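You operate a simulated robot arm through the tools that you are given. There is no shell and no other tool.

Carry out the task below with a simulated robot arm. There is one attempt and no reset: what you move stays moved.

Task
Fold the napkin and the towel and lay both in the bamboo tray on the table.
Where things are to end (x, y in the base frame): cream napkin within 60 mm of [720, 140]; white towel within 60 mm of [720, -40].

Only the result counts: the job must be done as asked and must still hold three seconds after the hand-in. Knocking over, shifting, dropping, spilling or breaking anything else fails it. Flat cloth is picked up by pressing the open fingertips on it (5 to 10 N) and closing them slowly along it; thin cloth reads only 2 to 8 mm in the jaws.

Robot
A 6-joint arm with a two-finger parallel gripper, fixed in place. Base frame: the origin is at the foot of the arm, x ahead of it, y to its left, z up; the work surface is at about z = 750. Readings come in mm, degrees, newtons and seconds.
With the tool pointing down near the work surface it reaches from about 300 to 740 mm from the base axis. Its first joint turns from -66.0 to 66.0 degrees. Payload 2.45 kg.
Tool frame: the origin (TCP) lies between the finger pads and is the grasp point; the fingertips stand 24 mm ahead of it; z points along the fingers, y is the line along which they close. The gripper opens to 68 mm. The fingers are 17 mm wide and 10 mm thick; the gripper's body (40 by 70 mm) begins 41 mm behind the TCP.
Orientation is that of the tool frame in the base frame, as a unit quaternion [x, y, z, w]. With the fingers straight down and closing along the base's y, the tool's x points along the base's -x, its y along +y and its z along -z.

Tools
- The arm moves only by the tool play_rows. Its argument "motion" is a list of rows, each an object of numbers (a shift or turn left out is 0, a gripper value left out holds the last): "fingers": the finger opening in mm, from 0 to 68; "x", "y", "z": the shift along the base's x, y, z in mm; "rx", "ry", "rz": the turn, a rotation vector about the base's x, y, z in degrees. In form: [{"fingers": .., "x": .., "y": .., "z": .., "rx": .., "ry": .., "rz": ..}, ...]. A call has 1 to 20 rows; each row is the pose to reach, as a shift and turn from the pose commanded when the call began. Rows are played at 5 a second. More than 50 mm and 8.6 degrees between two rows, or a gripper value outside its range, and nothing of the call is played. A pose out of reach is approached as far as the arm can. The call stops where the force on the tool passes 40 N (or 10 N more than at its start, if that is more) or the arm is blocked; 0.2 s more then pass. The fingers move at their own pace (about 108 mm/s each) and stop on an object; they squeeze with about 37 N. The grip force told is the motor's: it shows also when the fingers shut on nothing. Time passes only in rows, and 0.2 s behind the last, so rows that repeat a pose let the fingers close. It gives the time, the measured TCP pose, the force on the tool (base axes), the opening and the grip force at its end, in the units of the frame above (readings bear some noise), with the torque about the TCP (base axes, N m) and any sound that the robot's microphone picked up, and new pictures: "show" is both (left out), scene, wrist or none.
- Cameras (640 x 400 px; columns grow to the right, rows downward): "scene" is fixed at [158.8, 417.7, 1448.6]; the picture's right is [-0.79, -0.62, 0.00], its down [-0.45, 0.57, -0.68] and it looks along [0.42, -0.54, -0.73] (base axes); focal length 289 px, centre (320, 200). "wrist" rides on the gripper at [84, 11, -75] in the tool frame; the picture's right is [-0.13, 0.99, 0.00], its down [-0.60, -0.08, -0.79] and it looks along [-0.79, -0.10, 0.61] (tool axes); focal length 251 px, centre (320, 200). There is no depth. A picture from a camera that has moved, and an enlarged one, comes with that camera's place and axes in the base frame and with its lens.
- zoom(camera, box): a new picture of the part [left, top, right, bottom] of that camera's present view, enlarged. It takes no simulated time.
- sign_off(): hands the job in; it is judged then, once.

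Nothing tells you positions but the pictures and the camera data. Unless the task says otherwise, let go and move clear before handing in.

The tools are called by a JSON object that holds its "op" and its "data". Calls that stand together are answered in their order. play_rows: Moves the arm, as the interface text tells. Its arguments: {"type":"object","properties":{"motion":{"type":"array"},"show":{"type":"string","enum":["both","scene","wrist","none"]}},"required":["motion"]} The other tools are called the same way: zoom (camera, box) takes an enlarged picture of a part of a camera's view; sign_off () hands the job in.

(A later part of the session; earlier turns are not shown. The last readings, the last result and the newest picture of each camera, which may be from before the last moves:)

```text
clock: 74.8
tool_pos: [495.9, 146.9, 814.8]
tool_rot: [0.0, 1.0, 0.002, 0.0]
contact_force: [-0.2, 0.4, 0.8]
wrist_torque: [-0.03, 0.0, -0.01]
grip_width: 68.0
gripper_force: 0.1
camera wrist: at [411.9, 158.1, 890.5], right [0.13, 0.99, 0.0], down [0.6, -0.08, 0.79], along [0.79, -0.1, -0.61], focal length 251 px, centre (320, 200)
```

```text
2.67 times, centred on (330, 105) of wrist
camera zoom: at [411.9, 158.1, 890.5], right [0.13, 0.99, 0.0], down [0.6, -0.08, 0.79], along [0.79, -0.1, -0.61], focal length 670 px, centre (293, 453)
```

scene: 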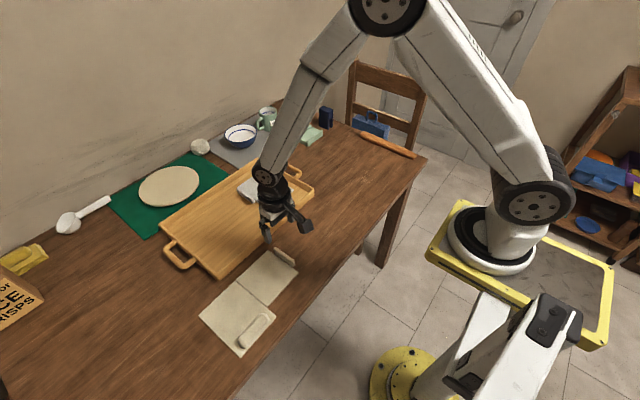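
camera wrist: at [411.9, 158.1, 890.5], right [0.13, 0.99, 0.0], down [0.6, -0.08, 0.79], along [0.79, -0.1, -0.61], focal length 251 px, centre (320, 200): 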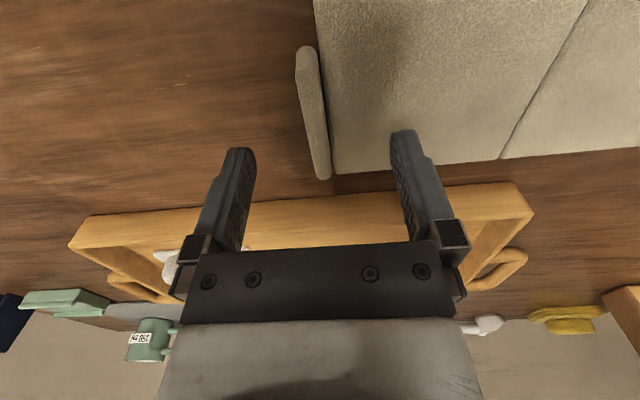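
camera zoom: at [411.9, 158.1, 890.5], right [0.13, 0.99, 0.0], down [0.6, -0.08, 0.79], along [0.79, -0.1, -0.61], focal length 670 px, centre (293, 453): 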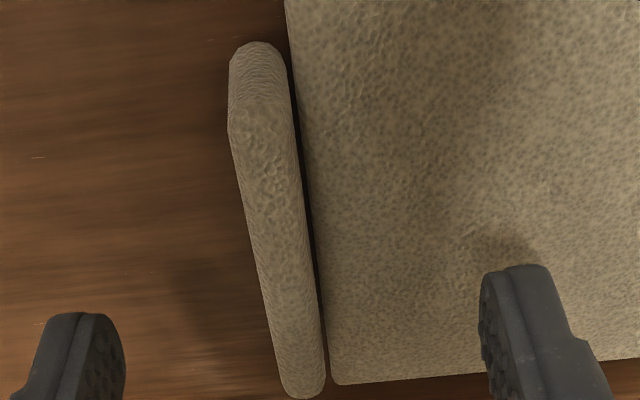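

{"op": "play_rows", "data": {"motion": [{"fingers": 68, "y": -2.2, "z": -10}, {"y": -2.2, "z": -22}, {"y": -2.2, "z": -28.5}, {"y": -2.2, "z": -28.5}], "show": "wrist"}}

{"op": "zoom", "data": {"camera": "wrist", "box": [220, 50, 440, 220]}}

```text
clock: 75.8
tool_pos: [497.4, 142.5, 786.3]
tool_rot: [0.0, 1.0, 0.002, 0.0]
contact_force: [1.0, 0.2, -0.4]
wrist_torque: [-0.03, -0.01, 0.0]
grip_width: 68.0
gripper_force: 0.1
camera wrist: at [412.8, 154.2, 861.8], right [0.13, 0.99, 0.0], down [0.6, -0.08, 0.79], along [0.79, -0.1, -0.61], focal length 251 px, centre (320, 200)
```

wrist: 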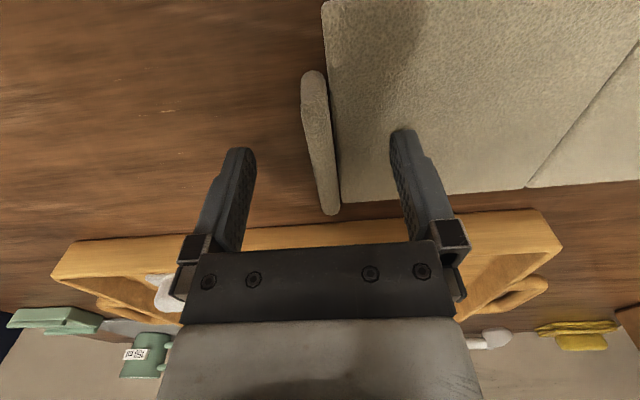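

```text
2.35 times, centred on (330, 135) of wrist
camera zoom: at [412.8, 154.2, 861.8], right [0.13, 0.99, 0.0], down [0.6, -0.08, 0.79], along [0.79, -0.1, -0.61], focal length 592 px, centre (296, 353)
```

zoom: 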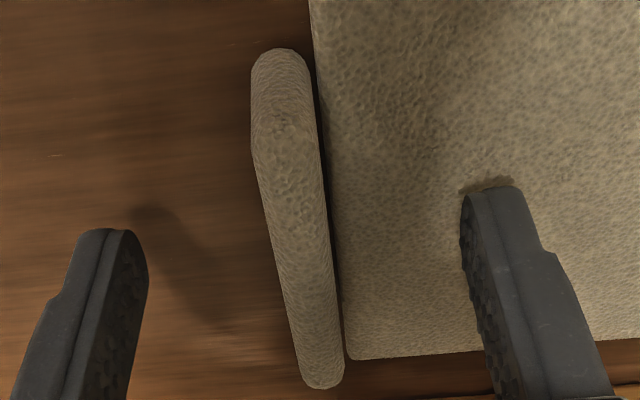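

{"op": "play_rows", "data": {"motion": [{"fingers": 60, "y": 1.2}, {"fingers": 48, "y": 2.2}, {"fingers": 36, "y": 2.2}, {"fingers": 28, "y": 2.2}, {"fingers": 22, "y": 2.2}, {"fingers": 18, "y": 2.2}, {"fingers": 15, "y": 2.2}, {"fingers": 12, "y": 2.2}, {"fingers": 9, "y": 2.2}, {"fingers": 6, "y": 2.2}, {"fingers": 2, "y": 2.2}, {"fingers": 2, "y": 2.2}], "show": "both"}}

{"op": "zoom", "data": {"camera": "wrist", "box": [220, 50, 440, 220]}}

{"op": "zoom", "data": {"camera": "scene", "box": [190, 220, 320, 360]}}

```text
clock: 78.3
tool_pos: [495.9, 144.5, 786.3]
tool_rot: [-0.001, 1.0, 0.001, 0.0]
contact_force: [-0.5, -0.2, 0.4]
wrist_torque: [-0.02, 0.01, 0.13]
grip_width: 10.1
gripper_force: 31.4
camera wrist: at [412.2, 155.6, 862.2], right [0.13, 0.99, 0.0], down [0.6, -0.08, 0.79], along [0.79, -0.1, -0.61], focal length 251 px, centre (320, 200)
```

scene: 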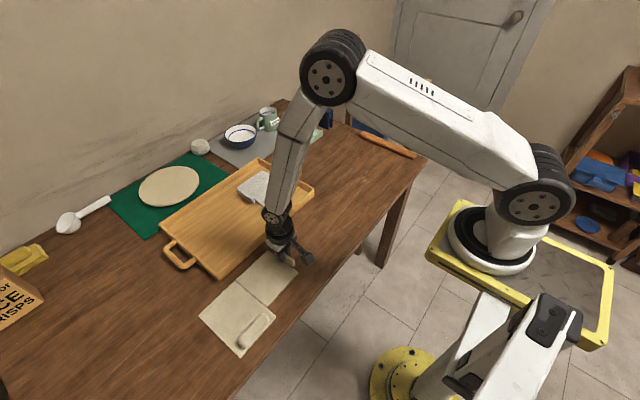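
wrist: 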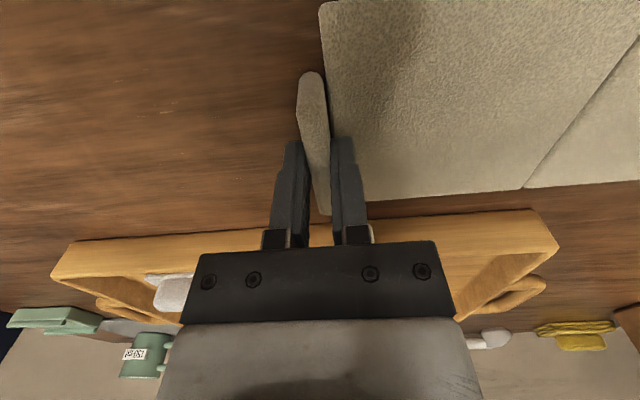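

```text
2.35 times, centred on (330, 135) of wrist
camera zoom: at [412.2, 155.6, 862.2], right [0.13, 0.99, 0.0], down [0.6, -0.08, 0.79], along [0.79, -0.1, -0.61], focal length 592 px, centre (296, 353)
```

zoom: 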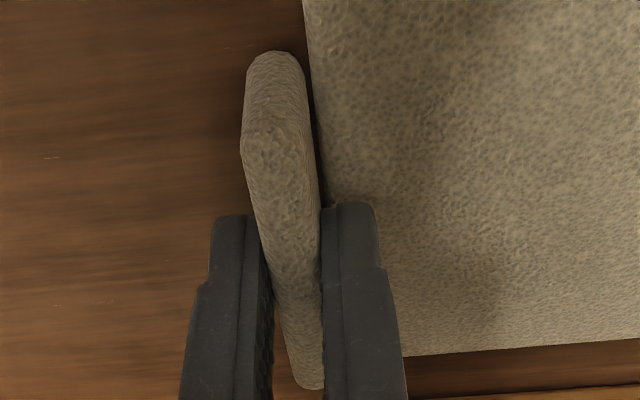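

```text
2.86 times, centred on (255, 290) of scene
camera zoom: at [158.8, 417.7, 1448.6], right [-0.79, -0.62, 0.0], down [-0.45, 0.57, -0.68], along [0.42, -0.54, -0.73], focal length 827 px, centre (506, -57)
```

zoom: 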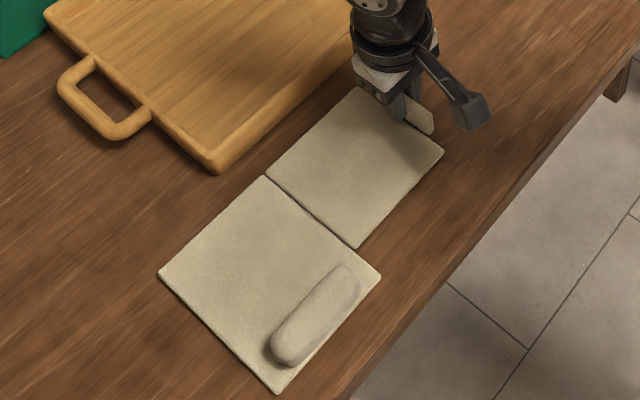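

The napkin's lip is held at 10 mm. Now I carry it along the arc around the crease (y≈267) with the tool staying upright, first to 40°.

{"op": "play_rows", "data": {"motion": [{"fingers": 2, "y": 0.3, "z": 8.5}, {"y": 1.2, "z": 17}, {"y": 2.6, "z": 25.2}, {"y": 4.7, "z": 33.4}, {"y": 7.3, "z": 41.4}, {"y": 10.4, "z": 49.2}, {"y": 14.1, "z": 56.8}, {"y": 18.3, "z": 64.1}, {"y": 23, "z": 71.1}, {"y": 28.2, "z": 77.8}, {"y": 28.2, "z": 77.8}], "show": "both"}}

{"op": "zoom", "data": {"camera": "scene", "box": [190, 210, 330, 360]}}

{"op": "zoom", "data": {"camera": "wrist", "box": [220, 0, 640, 240]}}

```text
clock: 80.8
tool_pos: [495.8, 173.8, 863.4]
tool_rot: [0.0, 1.0, 0.002, -0.001]
contact_force: [-0.3, -1.8, 0.3]
wrist_torque: [-0.08, 0.07, 0.04]
grip_width: 10.0
gripper_force: 31.5
camera wrist: at [412.0, 183.8, 939.4], right [0.13, 0.99, 0.0], down [0.6, -0.08, 0.79], along [0.79, -0.1, -0.61], focal length 251 px, centre (320, 200)
```

scene: 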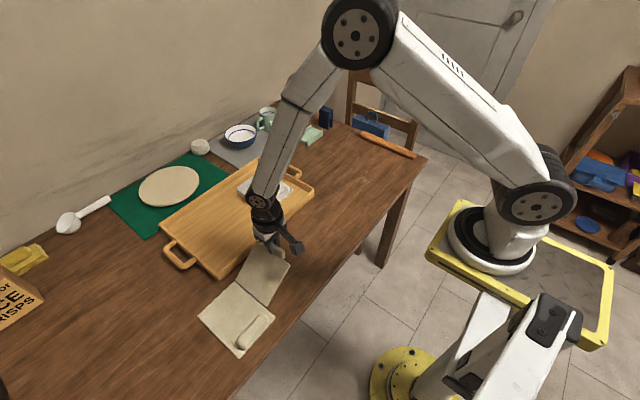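
wrist: 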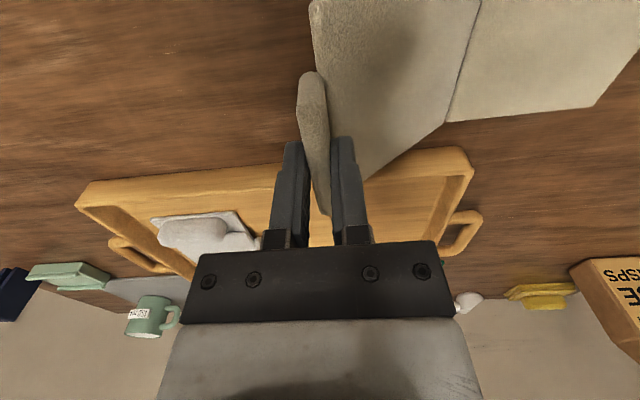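

```text
2.67 times, centred on (260, 285) of scene
camera zoom: at [158.8, 417.7, 1448.6], right [-0.79, -0.62, 0.0], down [-0.45, 0.57, -0.68], along [0.42, -0.54, -0.73], focal length 772 px, centre (480, -27)
```

zoom: 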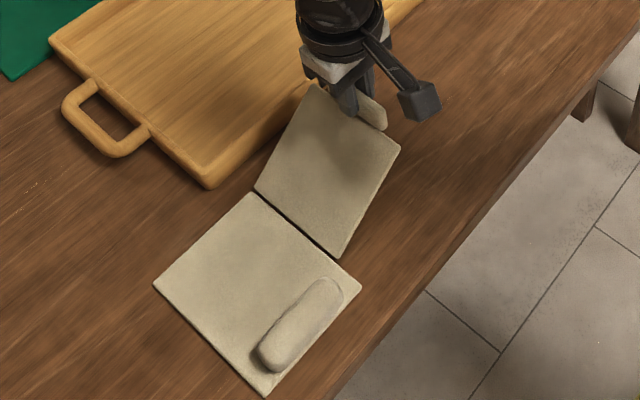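

```text
1.52 times, centred on (430, 120) of wrist
camera zoom: at [412.0, 183.8, 939.4], right [0.13, 0.99, 0.0], down [0.6, -0.08, 0.79], along [0.79, -0.1, -0.61], focal length 383 px, centre (152, 322)
```

zoom: 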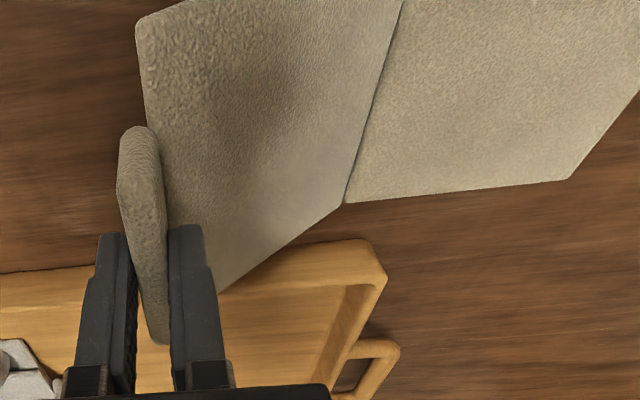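

The flap follows well with the lip staying upright; the crease is now at about y 271. I continue to about 79°.

{"op": "play_rows", "data": {"motion": [{"fingers": 2, "y": 5.6, "z": 6.4}, {"y": 11.4, "z": 12.4}, {"y": 17.9, "z": 18}, {"y": 24.7, "z": 23.2}, {"y": 31.9, "z": 27.9}, {"y": 39.3, "z": 32}, {"y": 47, "z": 35.6}, {"y": 55, "z": 38.8}, {"y": 63.2, "z": 41.3}, {"y": 71.6, "z": 43.3}, {"y": 71.6, "z": 43.3}], "show": "both"}}

{"op": "zoom", "data": {"camera": "scene", "box": [190, 200, 330, 360]}}

```text
clock: 83.2
tool_pos: [495.2, 244.1, 909.4]
tool_rot: [0.0, 1.0, 0.003, 0.002]
contact_force: [2.5, -4.7, 21.2]
wrist_torque: [-0.17, -0.14, 0.1]
grip_width: 9.8
gripper_force: 31.3
camera wrist: at [412.0, 255.2, 984.7], right [0.13, 0.99, 0.01], down [0.6, -0.08, 0.79], along [0.79, -0.1, -0.61], focal length 251 px, centre (320, 200)
```

scene: 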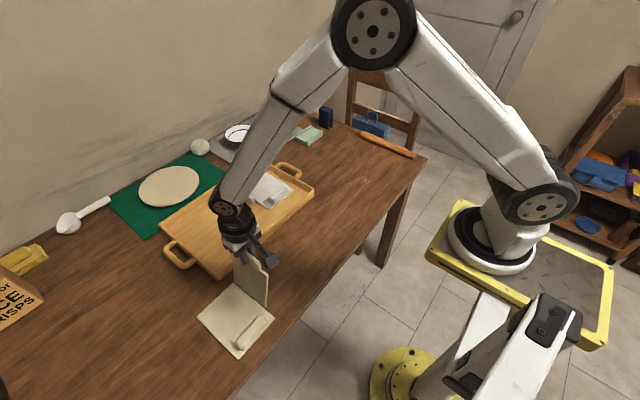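
wrist: 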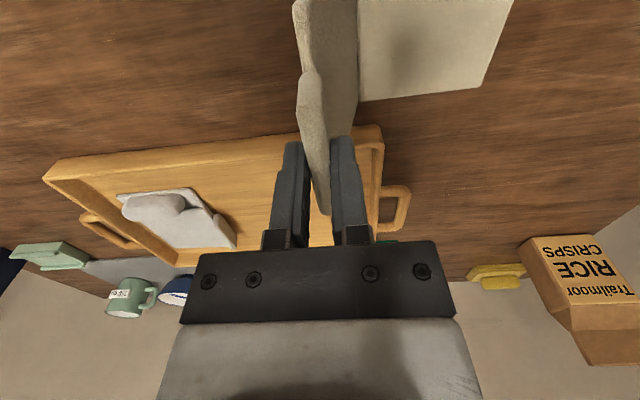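

```text
2.50 times, centred on (260, 280) of scene
camera zoom: at [158.5, 417.4, 1448.8], right [-0.79, -0.62, 0.0], down [-0.45, 0.57, -0.68], along [0.42, -0.54, -0.73], focal length 724 px, centre (470, 0)
```

zoom: 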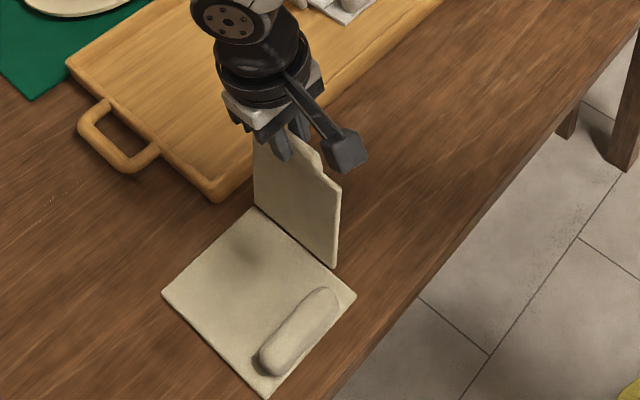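

There's an upward 21 N load again from the flap standing under the tool. I raise 3 mm to relieve it.

{"op": "play_rows", "data": {"motion": [{"fingers": 2, "z": 1.5}, {"z": 3}, {"z": 3}], "show": "wrist"}}

{"op": "zoom", "data": {"camera": "scene", "box": [190, 200, 330, 360]}}

{"op": "zoom", "data": {"camera": "wrist", "box": [220, 0, 540, 220]}}

```text
clock: 84.0
tool_pos: [494.6, 242.9, 910.2]
tool_rot: [0.0, 1.0, 0.001, -0.001]
contact_force: [-1.0, -0.6, 0.3]
wrist_torque: [0.01, -0.01, 0.02]
grip_width: 9.9
gripper_force: 31.3
camera wrist: at [411.2, 255.1, 986.1], right [0.13, 0.99, 0.0], down [0.61, -0.08, 0.79], along [0.78, -0.1, -0.61], focal length 251 px, centre (320, 200)
```

wrist: 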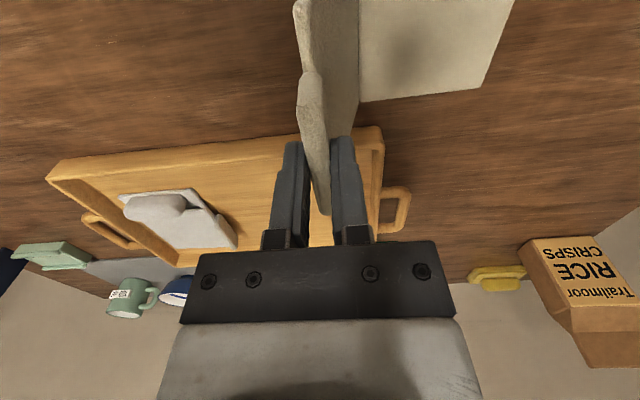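

```text
2.50 times, centred on (260, 280) of scene
camera zoom: at [158.8, 417.7, 1448.6], right [-0.79, -0.62, 0.0], down [-0.45, 0.57, -0.68], along [0.42, -0.54, -0.73], focal length 724 px, centre (470, 0)
```

zoom: 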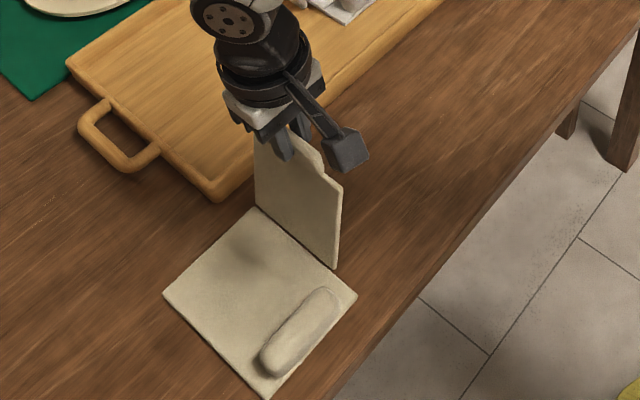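

```text
1.82 times, centred on (380, 110) of wrist
camera zoom: at [411.2, 255.1, 986.1], right [0.13, 0.99, 0.0], down [0.61, -0.08, 0.79], along [0.78, -0.1, -0.61], focal length 457 px, centre (211, 364)
```

zoom: 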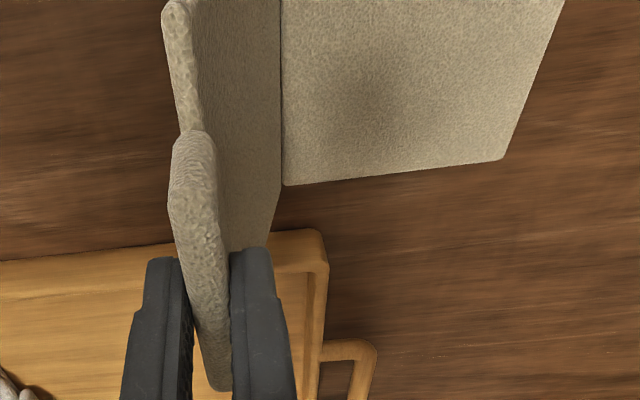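

Load relieved, with the flap at about 75°. I continue over the top to about 117°, with the tool still upright.

{"op": "play_rows", "data": {"motion": [{"fingers": 2, "y": 6.3, "z": 1.8}, {"y": 12.7, "z": 3.2}, {"y": 19.1, "z": 4.2}, {"y": 25.6, "z": 4.7}, {"y": 32.1, "z": 4.9}, {"y": 38.6, "z": 4.7}, {"y": 45.1, "z": 4.1}, {"y": 51.5, "z": 3.2}, {"y": 57.9, "z": 2.0}, {"y": 64.2, "z": 0.5}, {"y": 70.4, "z": -1.5}, {"y": 76.5, "z": -3.7}, {"y": 82.5, "z": -6.2}, {"y": 88.4, "z": -9}, {"y": 88.4, "z": -9}], "show": "both"}}

{"op": "zoom", "data": {"camera": "scene", "box": [180, 200, 320, 360]}}

{"op": "zoom", "data": {"camera": "wrist", "box": [220, 0, 540, 220]}}

```text
clock: 87.2
tool_pos: [493.8, 332.0, 902.7]
tool_rot: [0.0, 1.0, 0.002, 0.0]
contact_force: [1.7, 0.5, 1.9]
wrist_torque: [0.07, 0.09, -0.03]
grip_width: 10.1
gripper_force: 31.5
camera wrist: at [411.1, 343.1, 977.1], right [0.13, 0.99, 0.0], down [0.6, -0.08, 0.79], along [0.79, -0.1, -0.61], focal length 251 px, centre (320, 200)
```

scene: 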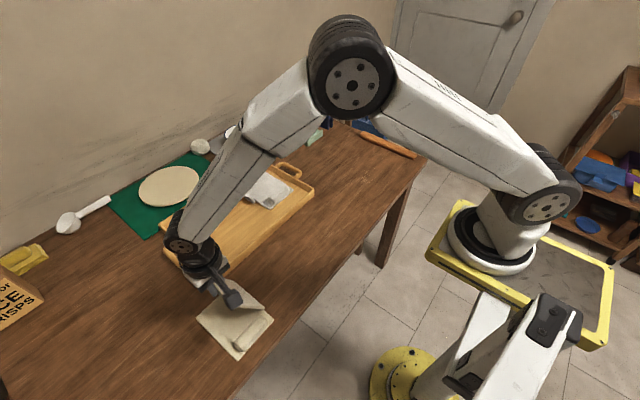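
wrist: 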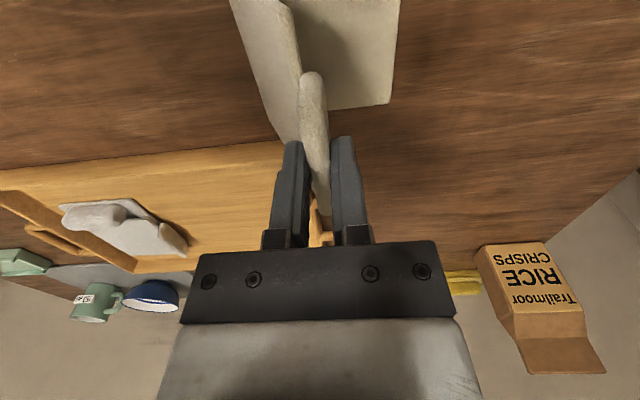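

```text
2.50 times, centred on (250, 280) of scene
camera zoom: at [158.8, 417.7, 1448.6], right [-0.79, -0.62, 0.0], down [-0.45, 0.57, -0.68], along [0.42, -0.54, -0.73], focal length 724 px, centre (495, 0)
```

zoom: 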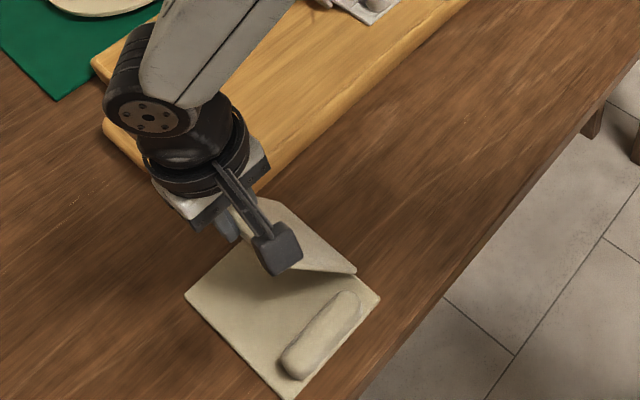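

```text
1.82 times, centred on (380, 110) of wrist
camera zoom: at [411.1, 343.1, 977.1], right [0.13, 0.99, 0.0], down [0.6, -0.08, 0.79], along [0.79, -0.1, -0.61], focal length 457 px, centre (211, 364)
```

zoom: 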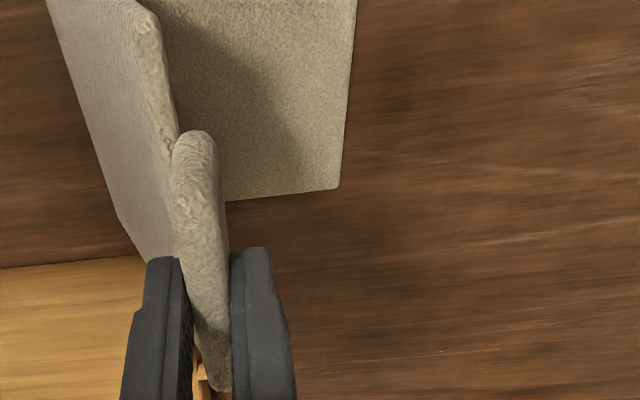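

The flap is well past vertical. I carry it down to about 150°.

{"op": "play_rows", "data": {"motion": [{"fingers": 2, "y": 5.7, "z": -3.1}, {"y": 11.2, "z": -6.5}, {"y": 16.6, "z": -10.2}, {"y": 21.7, "z": -14.1}, {"y": 26.7, "z": -18.4}, {"y": 31.4, "z": -22.8}, {"y": 35.9, "z": -27.5}, {"y": 40.1, "z": -32.4}, {"y": 44.1, "z": -37.5}, {"y": 47.7, "z": -42.9}, {"y": 52.1, "z": -50.4}, {"y": 52.1, "z": -50.4}], "show": "both"}}

{"op": "zoom", "data": {"camera": "scene", "box": [180, 200, 320, 370]}}

{"op": "zoom", "data": {"camera": "wrist", "box": [180, 0, 540, 220]}}

```text
clock: 89.8
tool_pos: [494.9, 383.9, 851.3]
tool_rot: [-0.001, 1.0, 0.001, 0.0]
contact_force: [0.9, 0.6, -0.3]
wrist_torque: [0.02, -0.04, 0.01]
grip_width: 9.8
gripper_force: 30.9
camera wrist: at [411.8, 394.6, 927.2], right [0.13, 0.99, 0.0], down [0.6, -0.08, 0.79], along [0.79, -0.1, -0.61], focal length 251 px, centre (320, 200)
```

scene: 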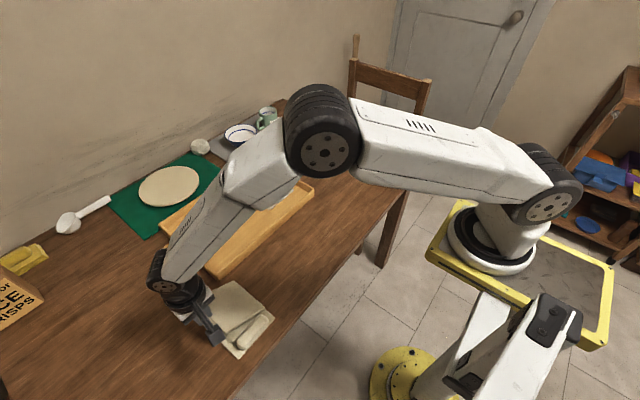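
wrist: 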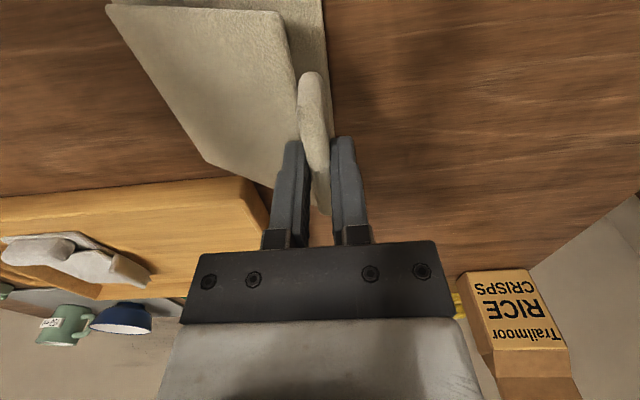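

```text
2.35 times, centred on (250, 285) of scene
camera zoom: at [158.8, 417.7, 1448.6], right [-0.79, -0.62, 0.0], down [-0.45, 0.57, -0.68], along [0.42, -0.54, -0.73], focal length 681 px, centre (485, 0)
```

zoom: 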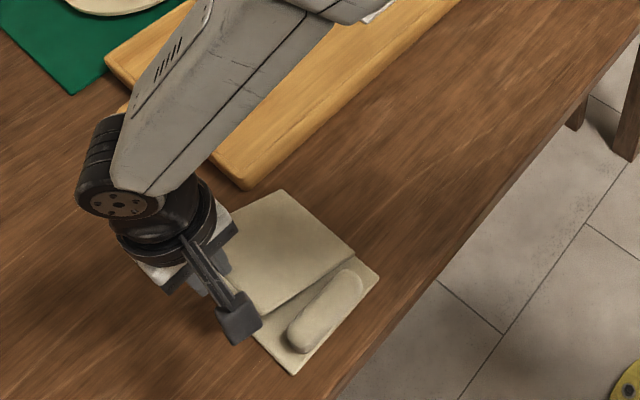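

```text
1.78 times, centred on (360, 110) of wrist
camera zoom: at [411.8, 394.6, 927.2], right [0.13, 0.99, 0.0], down [0.6, -0.08, 0.79], along [0.79, -0.1, -0.61], focal length 447 px, centre (249, 360)
```

zoom: 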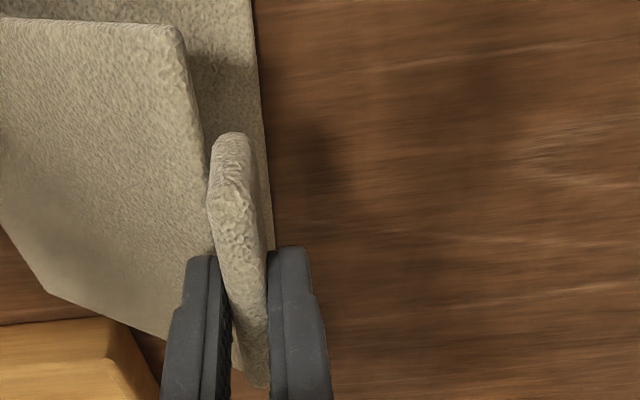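

The flap leans nearly onto the base. I open the fingers and rise straight up so it drops closed.

{"op": "play_rows", "data": {"motion": [{"fingers": 16}, {"fingers": 26}, {"fingers": 40, "z": 2}, {"fingers": 50, "z": 12}, {"z": 35}, {"z": 70}, {"z": 105}, {"z": 105}], "show": "both"}}

{"op": "zoom", "data": {"camera": "scene", "box": [180, 200, 320, 370]}}

{"op": "zoom", "data": {"camera": "wrist", "box": [100, 0, 460, 220]}}

```text
clock: 91.5
tool_pos: [498.2, 384.9, 958.7]
tool_rot: [0.0, 1.0, 0.001, 0.0]
contact_force: [0.3, -0.8, 0.3]
wrist_torque: [-0.01, -0.02, -0.03]
grip_width: 50.0
gripper_force: 0.0
camera wrist: at [414.7, 396.7, 1033.3], right [0.13, 0.99, 0.0], down [0.6, -0.08, 0.79], along [0.79, -0.1, -0.61], focal length 251 px, centre (320, 200)
```

scene: 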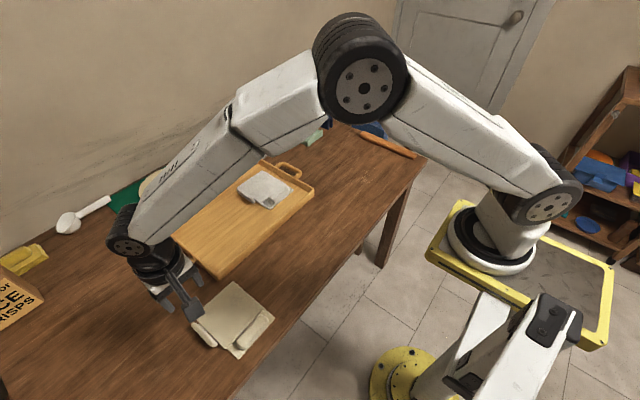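
wrist: 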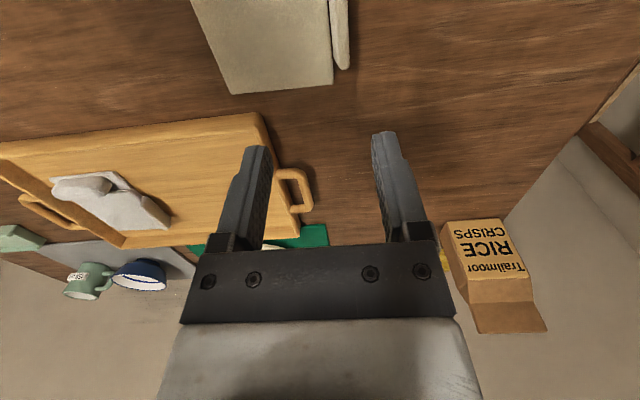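

```text
2.35 times, centred on (250, 285) of scene
camera zoom: at [158.8, 417.7, 1448.6], right [-0.79, -0.62, 0.0], down [-0.45, 0.57, -0.68], along [0.42, -0.54, -0.73], focal length 681 px, centre (485, 0)
```

zoom: 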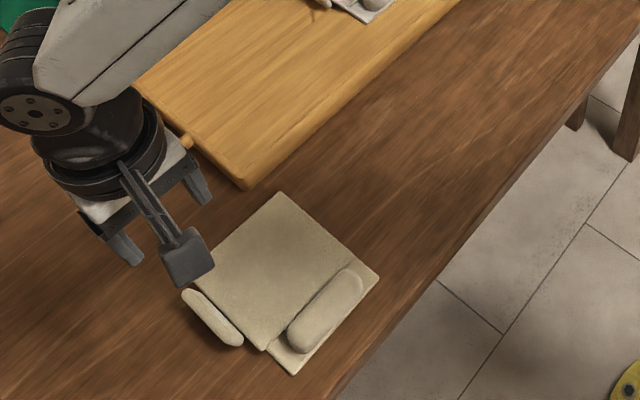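

```text
1.78 times, centred on (280, 110) of wrist
camera zoom: at [414.7, 396.7, 1033.3], right [0.13, 0.99, 0.0], down [0.6, -0.08, 0.79], along [0.79, -0.1, -0.61], focal length 447 px, centre (391, 360)
```

zoom: 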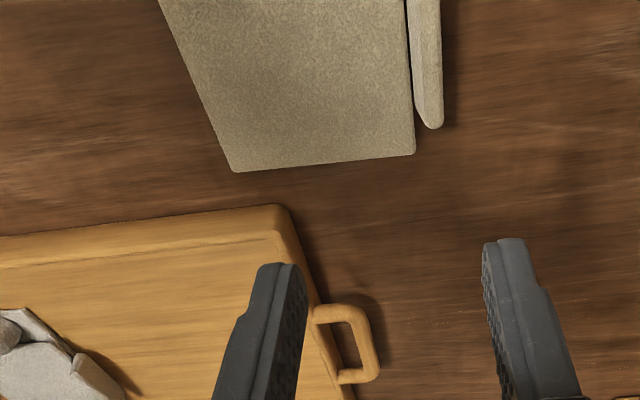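

The napkin is folded, with its roll exposed on the low-x side at about (420, 330). I turn the tool to close across the roll and move above it.

{"op": "play_rows", "data": {"motion": [{"fingers": 50, "x": -7, "y": -5, "rz": -8.2}, {"x": -14, "y": -10, "rz": -16.4}, {"x": -21, "y": -15, "rz": -24.6}, {"x": -28, "y": -20, "rz": -32.8}, {"x": -35, "y": -25, "rz": -41}, {"x": -42, "y": -30, "rz": -49.2}, {"x": -49, "y": -35, "rz": -57.4}, {"x": -56, "y": -40, "rz": -65.6}, {"x": -63, "y": -45, "rz": -73.8}, {"x": -70, "y": -50, "rz": -82}, {"x": -77, "y": -55, "z": -20, "rz": -90}, {"x": -77, "y": -55, "z": -40, "rz": -90}, {"x": -77, "y": -55, "z": -40, "rz": -90}], "show": "both"}}

{"op": "zoom", "data": {"camera": "wrist", "box": [230, 0, 470, 140]}}

{"op": "zoom", "data": {"camera": "scene", "box": [180, 250, 290, 370]}}

```text
clock: 94.3
tool_pos: [419.2, 328.7, 916.7]
tool_rot: [0.707, 0.708, 0.001, 0.001]
contact_force: [-0.2, 0.0, 0.3]
wrist_torque: [0.02, 0.01, 0.0]
grip_width: 50.0
gripper_force: 0.1
camera wrist: at [429.9, 414.0, 992.6], right [0.99, -0.13, 0.0], down [-0.08, -0.6, 0.79], along [-0.1, -0.79, -0.61], focal length 251 px, centre (320, 200)
```

scene: 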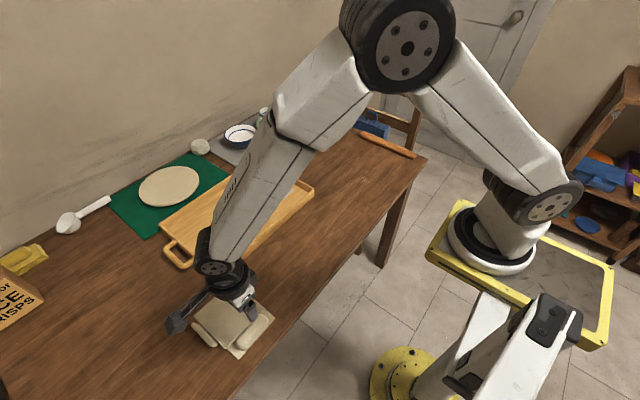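
wrist: 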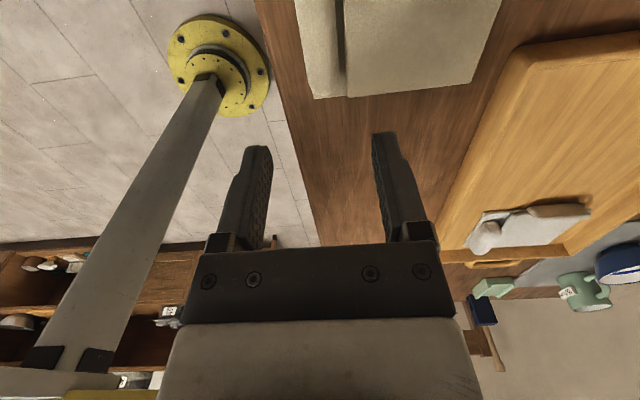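

```text
2.67 times, centred on (350, 70) of wrist
camera zoom: at [429.9, 414.0, 992.6], right [0.99, -0.13, 0.0], down [-0.08, -0.6, 0.79], along [-0.1, -0.79, -0.61], focal length 670 px, centre (240, 547)
```

zoom: 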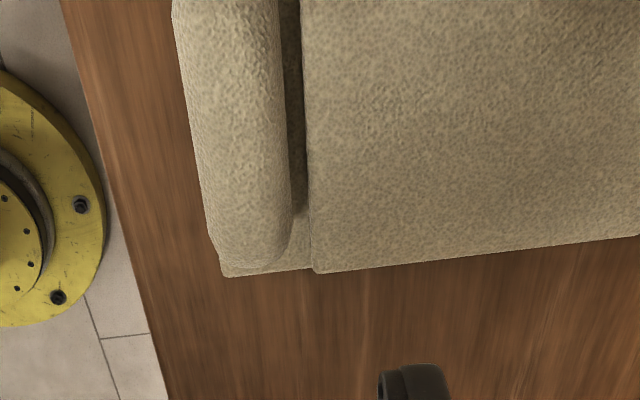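

```text
3.33 times, centred on (235, 310) of scene
camera zoom: at [158.8, 417.7, 1448.6], right [-0.79, -0.62, 0.0], down [-0.45, 0.57, -0.68], along [0.42, -0.54, -0.73], focal length 965 px, centre (603, -167)
```

zoom: 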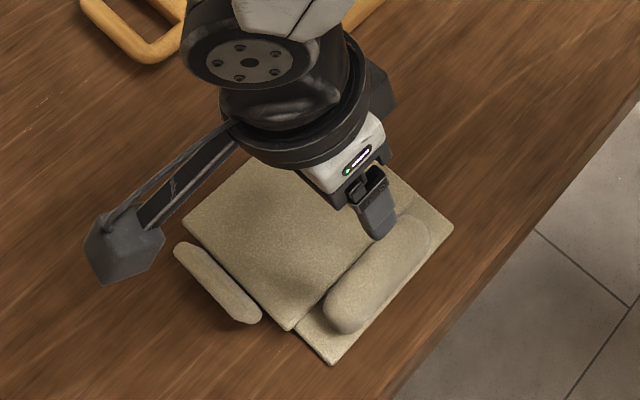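

Centred on the roll. I descend, narrow the fingers, and close at the same height that worked for the towel.

{"op": "play_rows", "data": {"motion": [{"fingers": 46, "z": -40}, {"z": -80}, {"z": -108}, {"z": -118}, {"fingers": 38, "z": -120}, {"fingers": 37, "z": -122}, {"z": -124}, {"z": -125}, {"z": -125}], "show": "wrist"}}

{"op": "zoom", "data": {"camera": "wrist", "box": [200, 20, 460, 200]}}

```text
clock: 96.3
tool_pos: [418.4, 330.7, 791.5]
tool_rot: [0.707, 0.708, 0.001, 0.001]
contact_force: [0.2, 0.8, -0.4]
wrist_torque: [0.02, 0.0, -0.01]
grip_width: 37.0
gripper_force: 0.1
camera wrist: at [430.1, 415.5, 867.0], right [0.99, -0.13, 0.0], down [-0.08, -0.6, 0.79], along [-0.1, -0.79, -0.61], focal length 251 px, centre (320, 200)
```

wrist: 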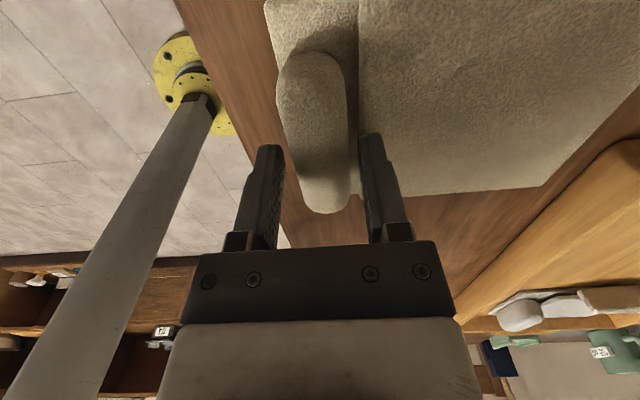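

```text
2.22 times, centred on (330, 110) of wrist
camera zoom: at [430.1, 415.5, 867.0], right [0.99, -0.13, 0.0], down [-0.08, -0.6, 0.79], along [-0.1, -0.79, -0.61], focal length 559 px, centre (298, 400)
```

zoom: 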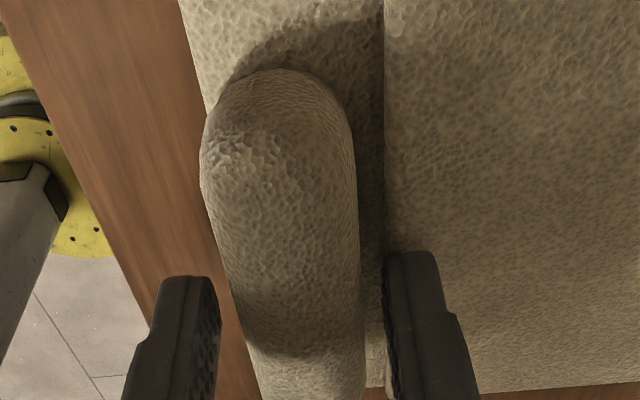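

{"op": "play_rows", "data": {"motion": [{"fingers": 35, "z": -1}, {"fingers": 32, "z": -1}, {"fingers": 29, "z": -1}, {"fingers": 26, "z": -1}, {"fingers": 23, "z": -1}, {"fingers": 20, "z": -1}, {"fingers": 16, "z": -1}, {"fingers": 16, "z": -1}], "show": "none"}}

{"op": "play_rows", "data": {"motion": [{"fingers": 16, "z": 5}, {"z": 12}, {"z": 20}, {"z": 30}, {"z": 40}, {"z": 40}], "show": "both"}}

{"op": "zoom", "data": {"camera": "scene", "box": [170, 230, 300, 370]}}

```text
clock: 98.2
tool_pos: [418.4, 330.9, 790.4]
tool_rot: [0.707, 0.707, 0.0, 0.001]
contact_force: [1.8, 0.9, 2.0]
wrist_torque: [0.02, 0.05, -0.02]
grip_width: 27.4
gripper_force: 37.0
```

```text
clock: 99.5
tool_pos: [418.9, 329.0, 832.2]
tool_rot: [0.707, 0.707, 0.001, 0.0]
contact_force: [0.0, -0.2, -1.6]
wrist_torque: [0.0, 0.07, -0.02]
grip_width: 27.5
gripper_force: 36.6
camera wrist: at [430.6, 414.2, 907.1], right [0.99, -0.13, 0.0], down [-0.08, -0.6, 0.79], along [-0.1, -0.79, -0.61], focal length 251 px, centre (320, 200)
```

scene: 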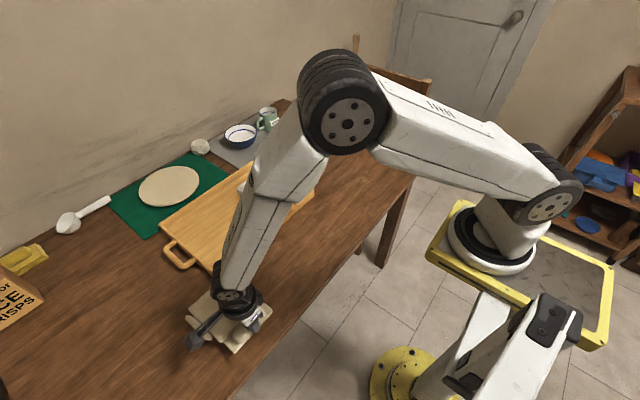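
wrist: 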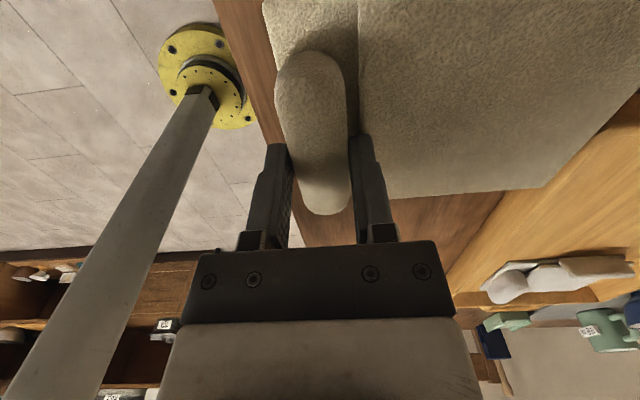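

```text
2.86 times, centred on (235, 300) of scene
camera zoom: at [158.8, 417.7, 1448.6], right [-0.79, -0.62, 0.0], down [-0.45, 0.57, -0.68], along [0.42, -0.54, -0.73], focal length 827 px, centre (563, -86)
```

zoom: 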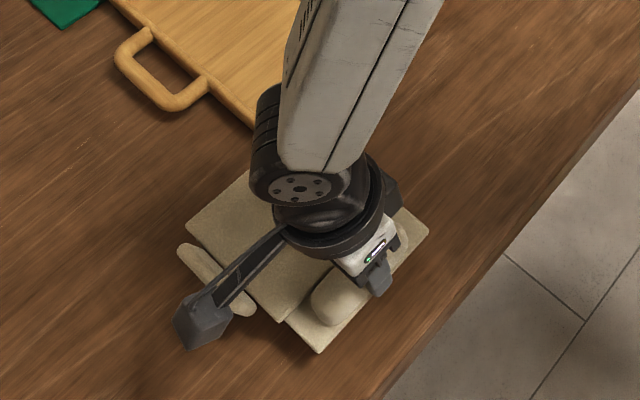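

The folded napkin lifts cleanly. I raise it and carry it over the tray to about (661, 167).

{"op": "play_rows", "data": {"motion": [{"fingers": 16, "z": 22}, {"z": 46}, {"z": 70}, {"x": 16, "y": -11, "z": 74}, {"x": 40, "y": -27, "z": 74}, {"x": 66, "y": -44, "z": 74}, {"x": 92, "y": -62, "z": 74}, {"x": 118, "y": -79, "z": 74}, {"x": 144, "y": -97, "z": 74}, {"x": 170, "y": -114, "z": 74}, {"x": 196, "y": -132, "z": 74}, {"x": 222, "y": -149, "z": 74}, {"x": 242, "y": -163, "z": 74}, {"x": 242, "y": -163, "z": 74}], "show": "both"}}

{"op": "zoom", "data": {"camera": "scene", "box": [150, 120, 330, 290]}}

```text
clock: 102.5
tool_pos: [662.9, 167.7, 907.2]
tool_rot: [0.707, 0.707, 0.001, 0.001]
contact_force: [-0.3, 0.2, -1.6]
wrist_torque: [-0.01, 0.08, 0.01]
grip_width: 27.4
gripper_force: 36.8
camera wrist: at [674.3, 251.4, 981.9], right [0.99, -0.13, 0.0], down [-0.08, -0.6, 0.79], along [-0.1, -0.79, -0.61], focal length 251 px, centre (320, 200)
```

scene: 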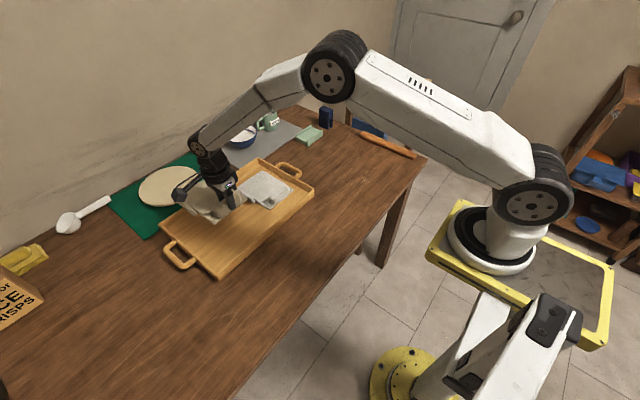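
wrist: 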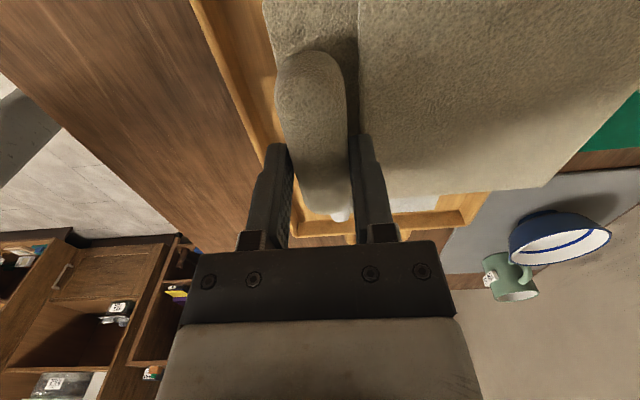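

```text
2.35 times, centred on (240, 205) of scene
camera zoom: at [158.8, 417.7, 1448.6], right [-0.79, -0.62, 0.0], down [-0.45, 0.57, -0.68], along [0.42, -0.54, -0.73], focal length 681 px, centre (508, 188)
```

zoom: 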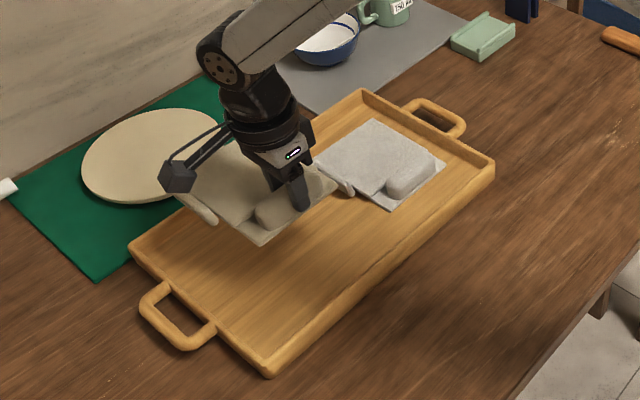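

The napkin is over its place with clear space to the towel and walls. I lower it.

{"op": "play_rows", "data": {"motion": [{"fingers": 16, "z": -25}, {"z": -50}, {"z": -72}, {"z": -86}, {"z": -94}, {"z": -99}, {"z": -99}], "show": "both"}}

{"op": "zoom", "data": {"camera": "scene", "box": [160, 130, 320, 280]}}

```text
clock: 104.2
tool_pos: [661.2, 165.8, 805.2]
tool_rot: [0.707, 0.707, 0.002, 0.001]
contact_force: [0.8, 0.7, -1.0]
wrist_torque: [0.0, 0.07, -0.03]
grip_width: 27.7
gripper_force: 37.0
camera wrist: at [673.2, 250.4, 881.2], right [0.99, -0.13, 0.0], down [-0.08, -0.6, 0.79], along [-0.1, -0.79, -0.61], focal length 251 px, centre (320, 200)
```

scene: 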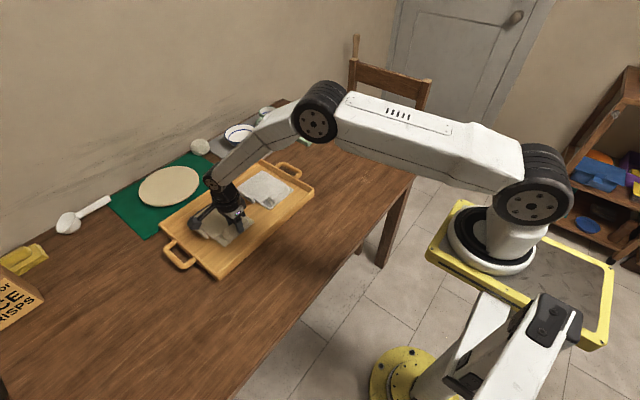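
wrist: 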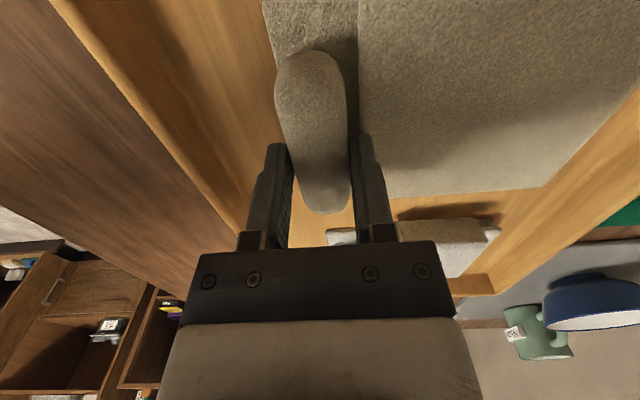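

```text
2.67 times, centred on (240, 205) of scene
camera zoom: at [158.8, 417.7, 1448.6], right [-0.79, -0.62, 0.0], down [-0.45, 0.57, -0.68], along [0.42, -0.54, -0.73], focal length 772 px, centre (533, 187)
```

zoom: 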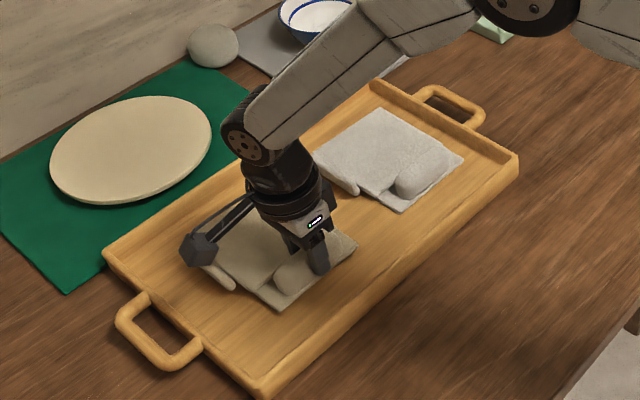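

{"op": "play_rows", "data": {"motion": [{"fingers": 16, "z": -2}, {"z": -4}, {"z": -6}, {"z": -6}], "show": "none"}}

```text
clock: 105.2
tool_pos: [662.0, 167.2, 799.5]
tool_rot: [0.707, 0.707, 0.002, 0.002]
contact_force: [0.9, 0.2, -1.3]
wrist_torque: [-0.01, 0.09, -0.02]
grip_width: 27.3
gripper_force: 37.2
```

{"op": "play_rows", "data": {"motion": [{"fingers": 16, "z": -1}, {"z": -2}, {"z": -2}], "show": "none"}}

```text
clock: 106.0
tool_pos: [662.7, 166.2, 797.8]
tool_rot: [0.707, 0.707, 0.001, 0.001]
contact_force: [-1.2, -0.1, 3.9]
wrist_torque: [0.03, 0.14, 0.01]
grip_width: 27.3
gripper_force: 36.7
```

The napkin touches the floor with a light 4 N. I open a little and lift straight off.

{"op": "play_rows", "data": {"motion": [{"fingers": 22}, {"fingers": 30}, {"fingers": 36, "z": 0.3}, {"fingers": 38, "z": 1}, {"z": 10}, {"z": 28}, {"z": 60}, {"z": 100}, {"z": 145}, {"z": 145}], "show": "both"}}

{"op": "zoom", "data": {"camera": "scene", "box": [160, 130, 320, 280]}}

```text
clock: 108.2
tool_pos: [656.8, 166.7, 944.0]
tool_rot: [0.707, 0.707, 0.0, 0.0]
contact_force: [-0.4, 1.0, -0.2]
wrist_torque: [0.06, 0.0, -0.01]
grip_width: 38.1
gripper_force: 0.1
camera wrist: at [668.6, 250.6, 1019.8], right [0.99, -0.13, 0.0], down [-0.08, -0.6, 0.79], along [-0.1, -0.79, -0.61], focal length 251 px, centre (320, 200)
```

scene: 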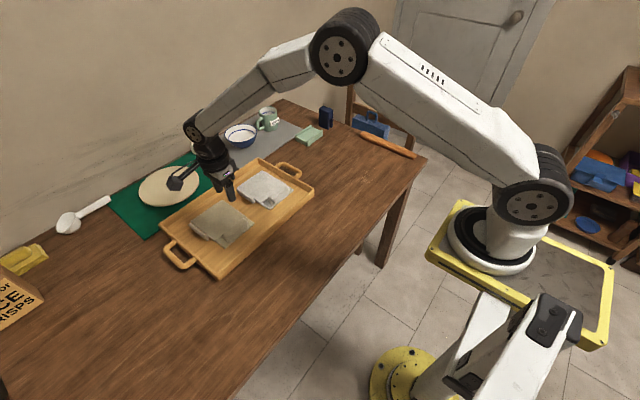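
wrist: 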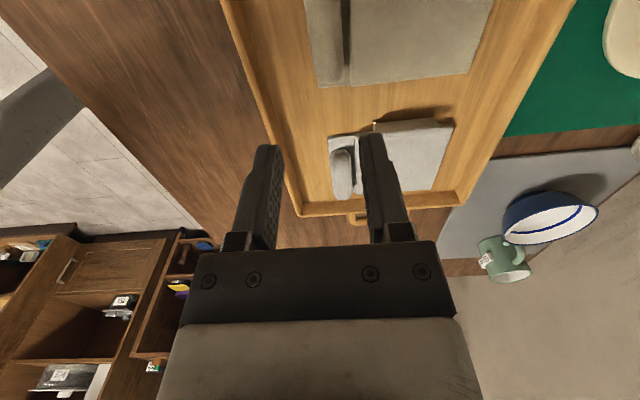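

```text
2.67 times, centred on (240, 205) of scene
camera zoom: at [158.8, 417.7, 1448.6], right [-0.79, -0.62, 0.0], down [-0.45, 0.57, -0.68], along [0.42, -0.54, -0.73], focal length 772 px, centre (533, 187)
```

zoom: 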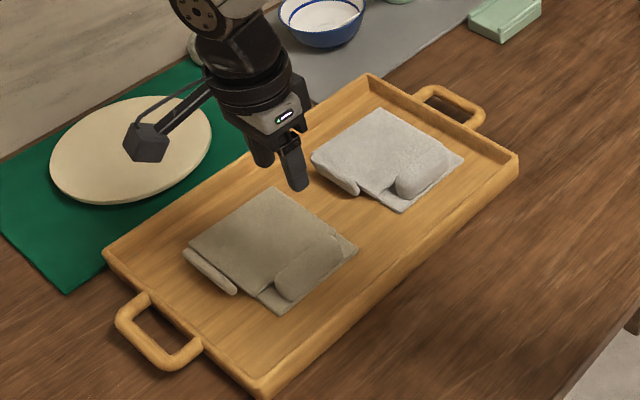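

Both cloths are in the tray: napkin base centre at about (726, 166), crease y≈109; towel base centre at about (726, -16), crease y≈-72. I'll check both folds up close and then move the arm clear.

{"op": "zoom", "data": {"camera": "scene", "box": [180, 190, 260, 260]}}

{"op": "zoom", "data": {"camera": "scene", "box": [230, 160, 310, 220]}}

{"op": "play_rows", "data": {"motion": [{"fingers": 38, "x": -30, "y": -15, "z": 25}, {"x": -65, "y": -35, "z": 50}, {"x": -100, "y": -55, "z": 80}, {"x": -135, "y": -80, "z": 110}, {"x": -170, "y": -105, "z": 140}, {"x": -200, "y": -130, "z": 170}, {"x": -220, "y": -150, "z": 200}, {"x": -220, "y": -165, "z": 230}, {"x": -220, "y": -170, "z": 235}, {"x": -220, "y": -170, "z": 235}], "show": "both"}}

```text
5.71 times, centred on (220, 225) of scene
camera zoom: at [158.8, 417.7, 1448.6], right [-0.79, -0.62, 0.0], down [-0.45, 0.57, -0.68], along [0.42, -0.54, -0.73], focal length 1654 px, centre (891, 57)
```

zoom: 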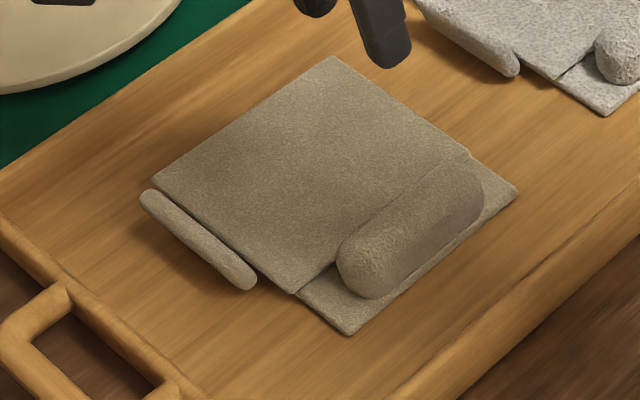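

```text
6.67 times, centred on (270, 190) of scene
camera zoom: at [158.8, 417.7, 1448.6], right [-0.79, -0.62, 0.0], down [-0.45, 0.57, -0.68], along [0.42, -0.54, -0.73], focal length 1929 px, centre (653, 267)
```

zoom: 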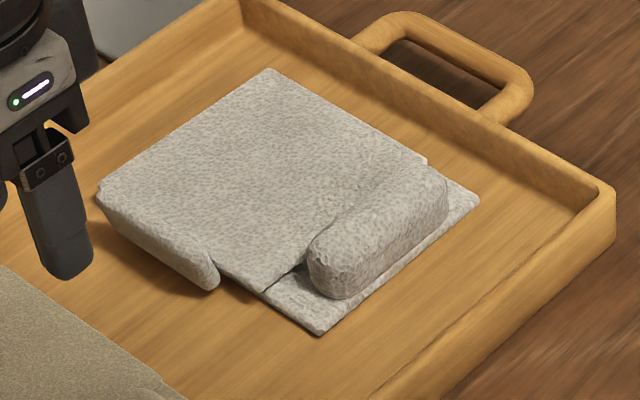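

```text
refused: row 3 steps farther than a row can; nothing moved
```

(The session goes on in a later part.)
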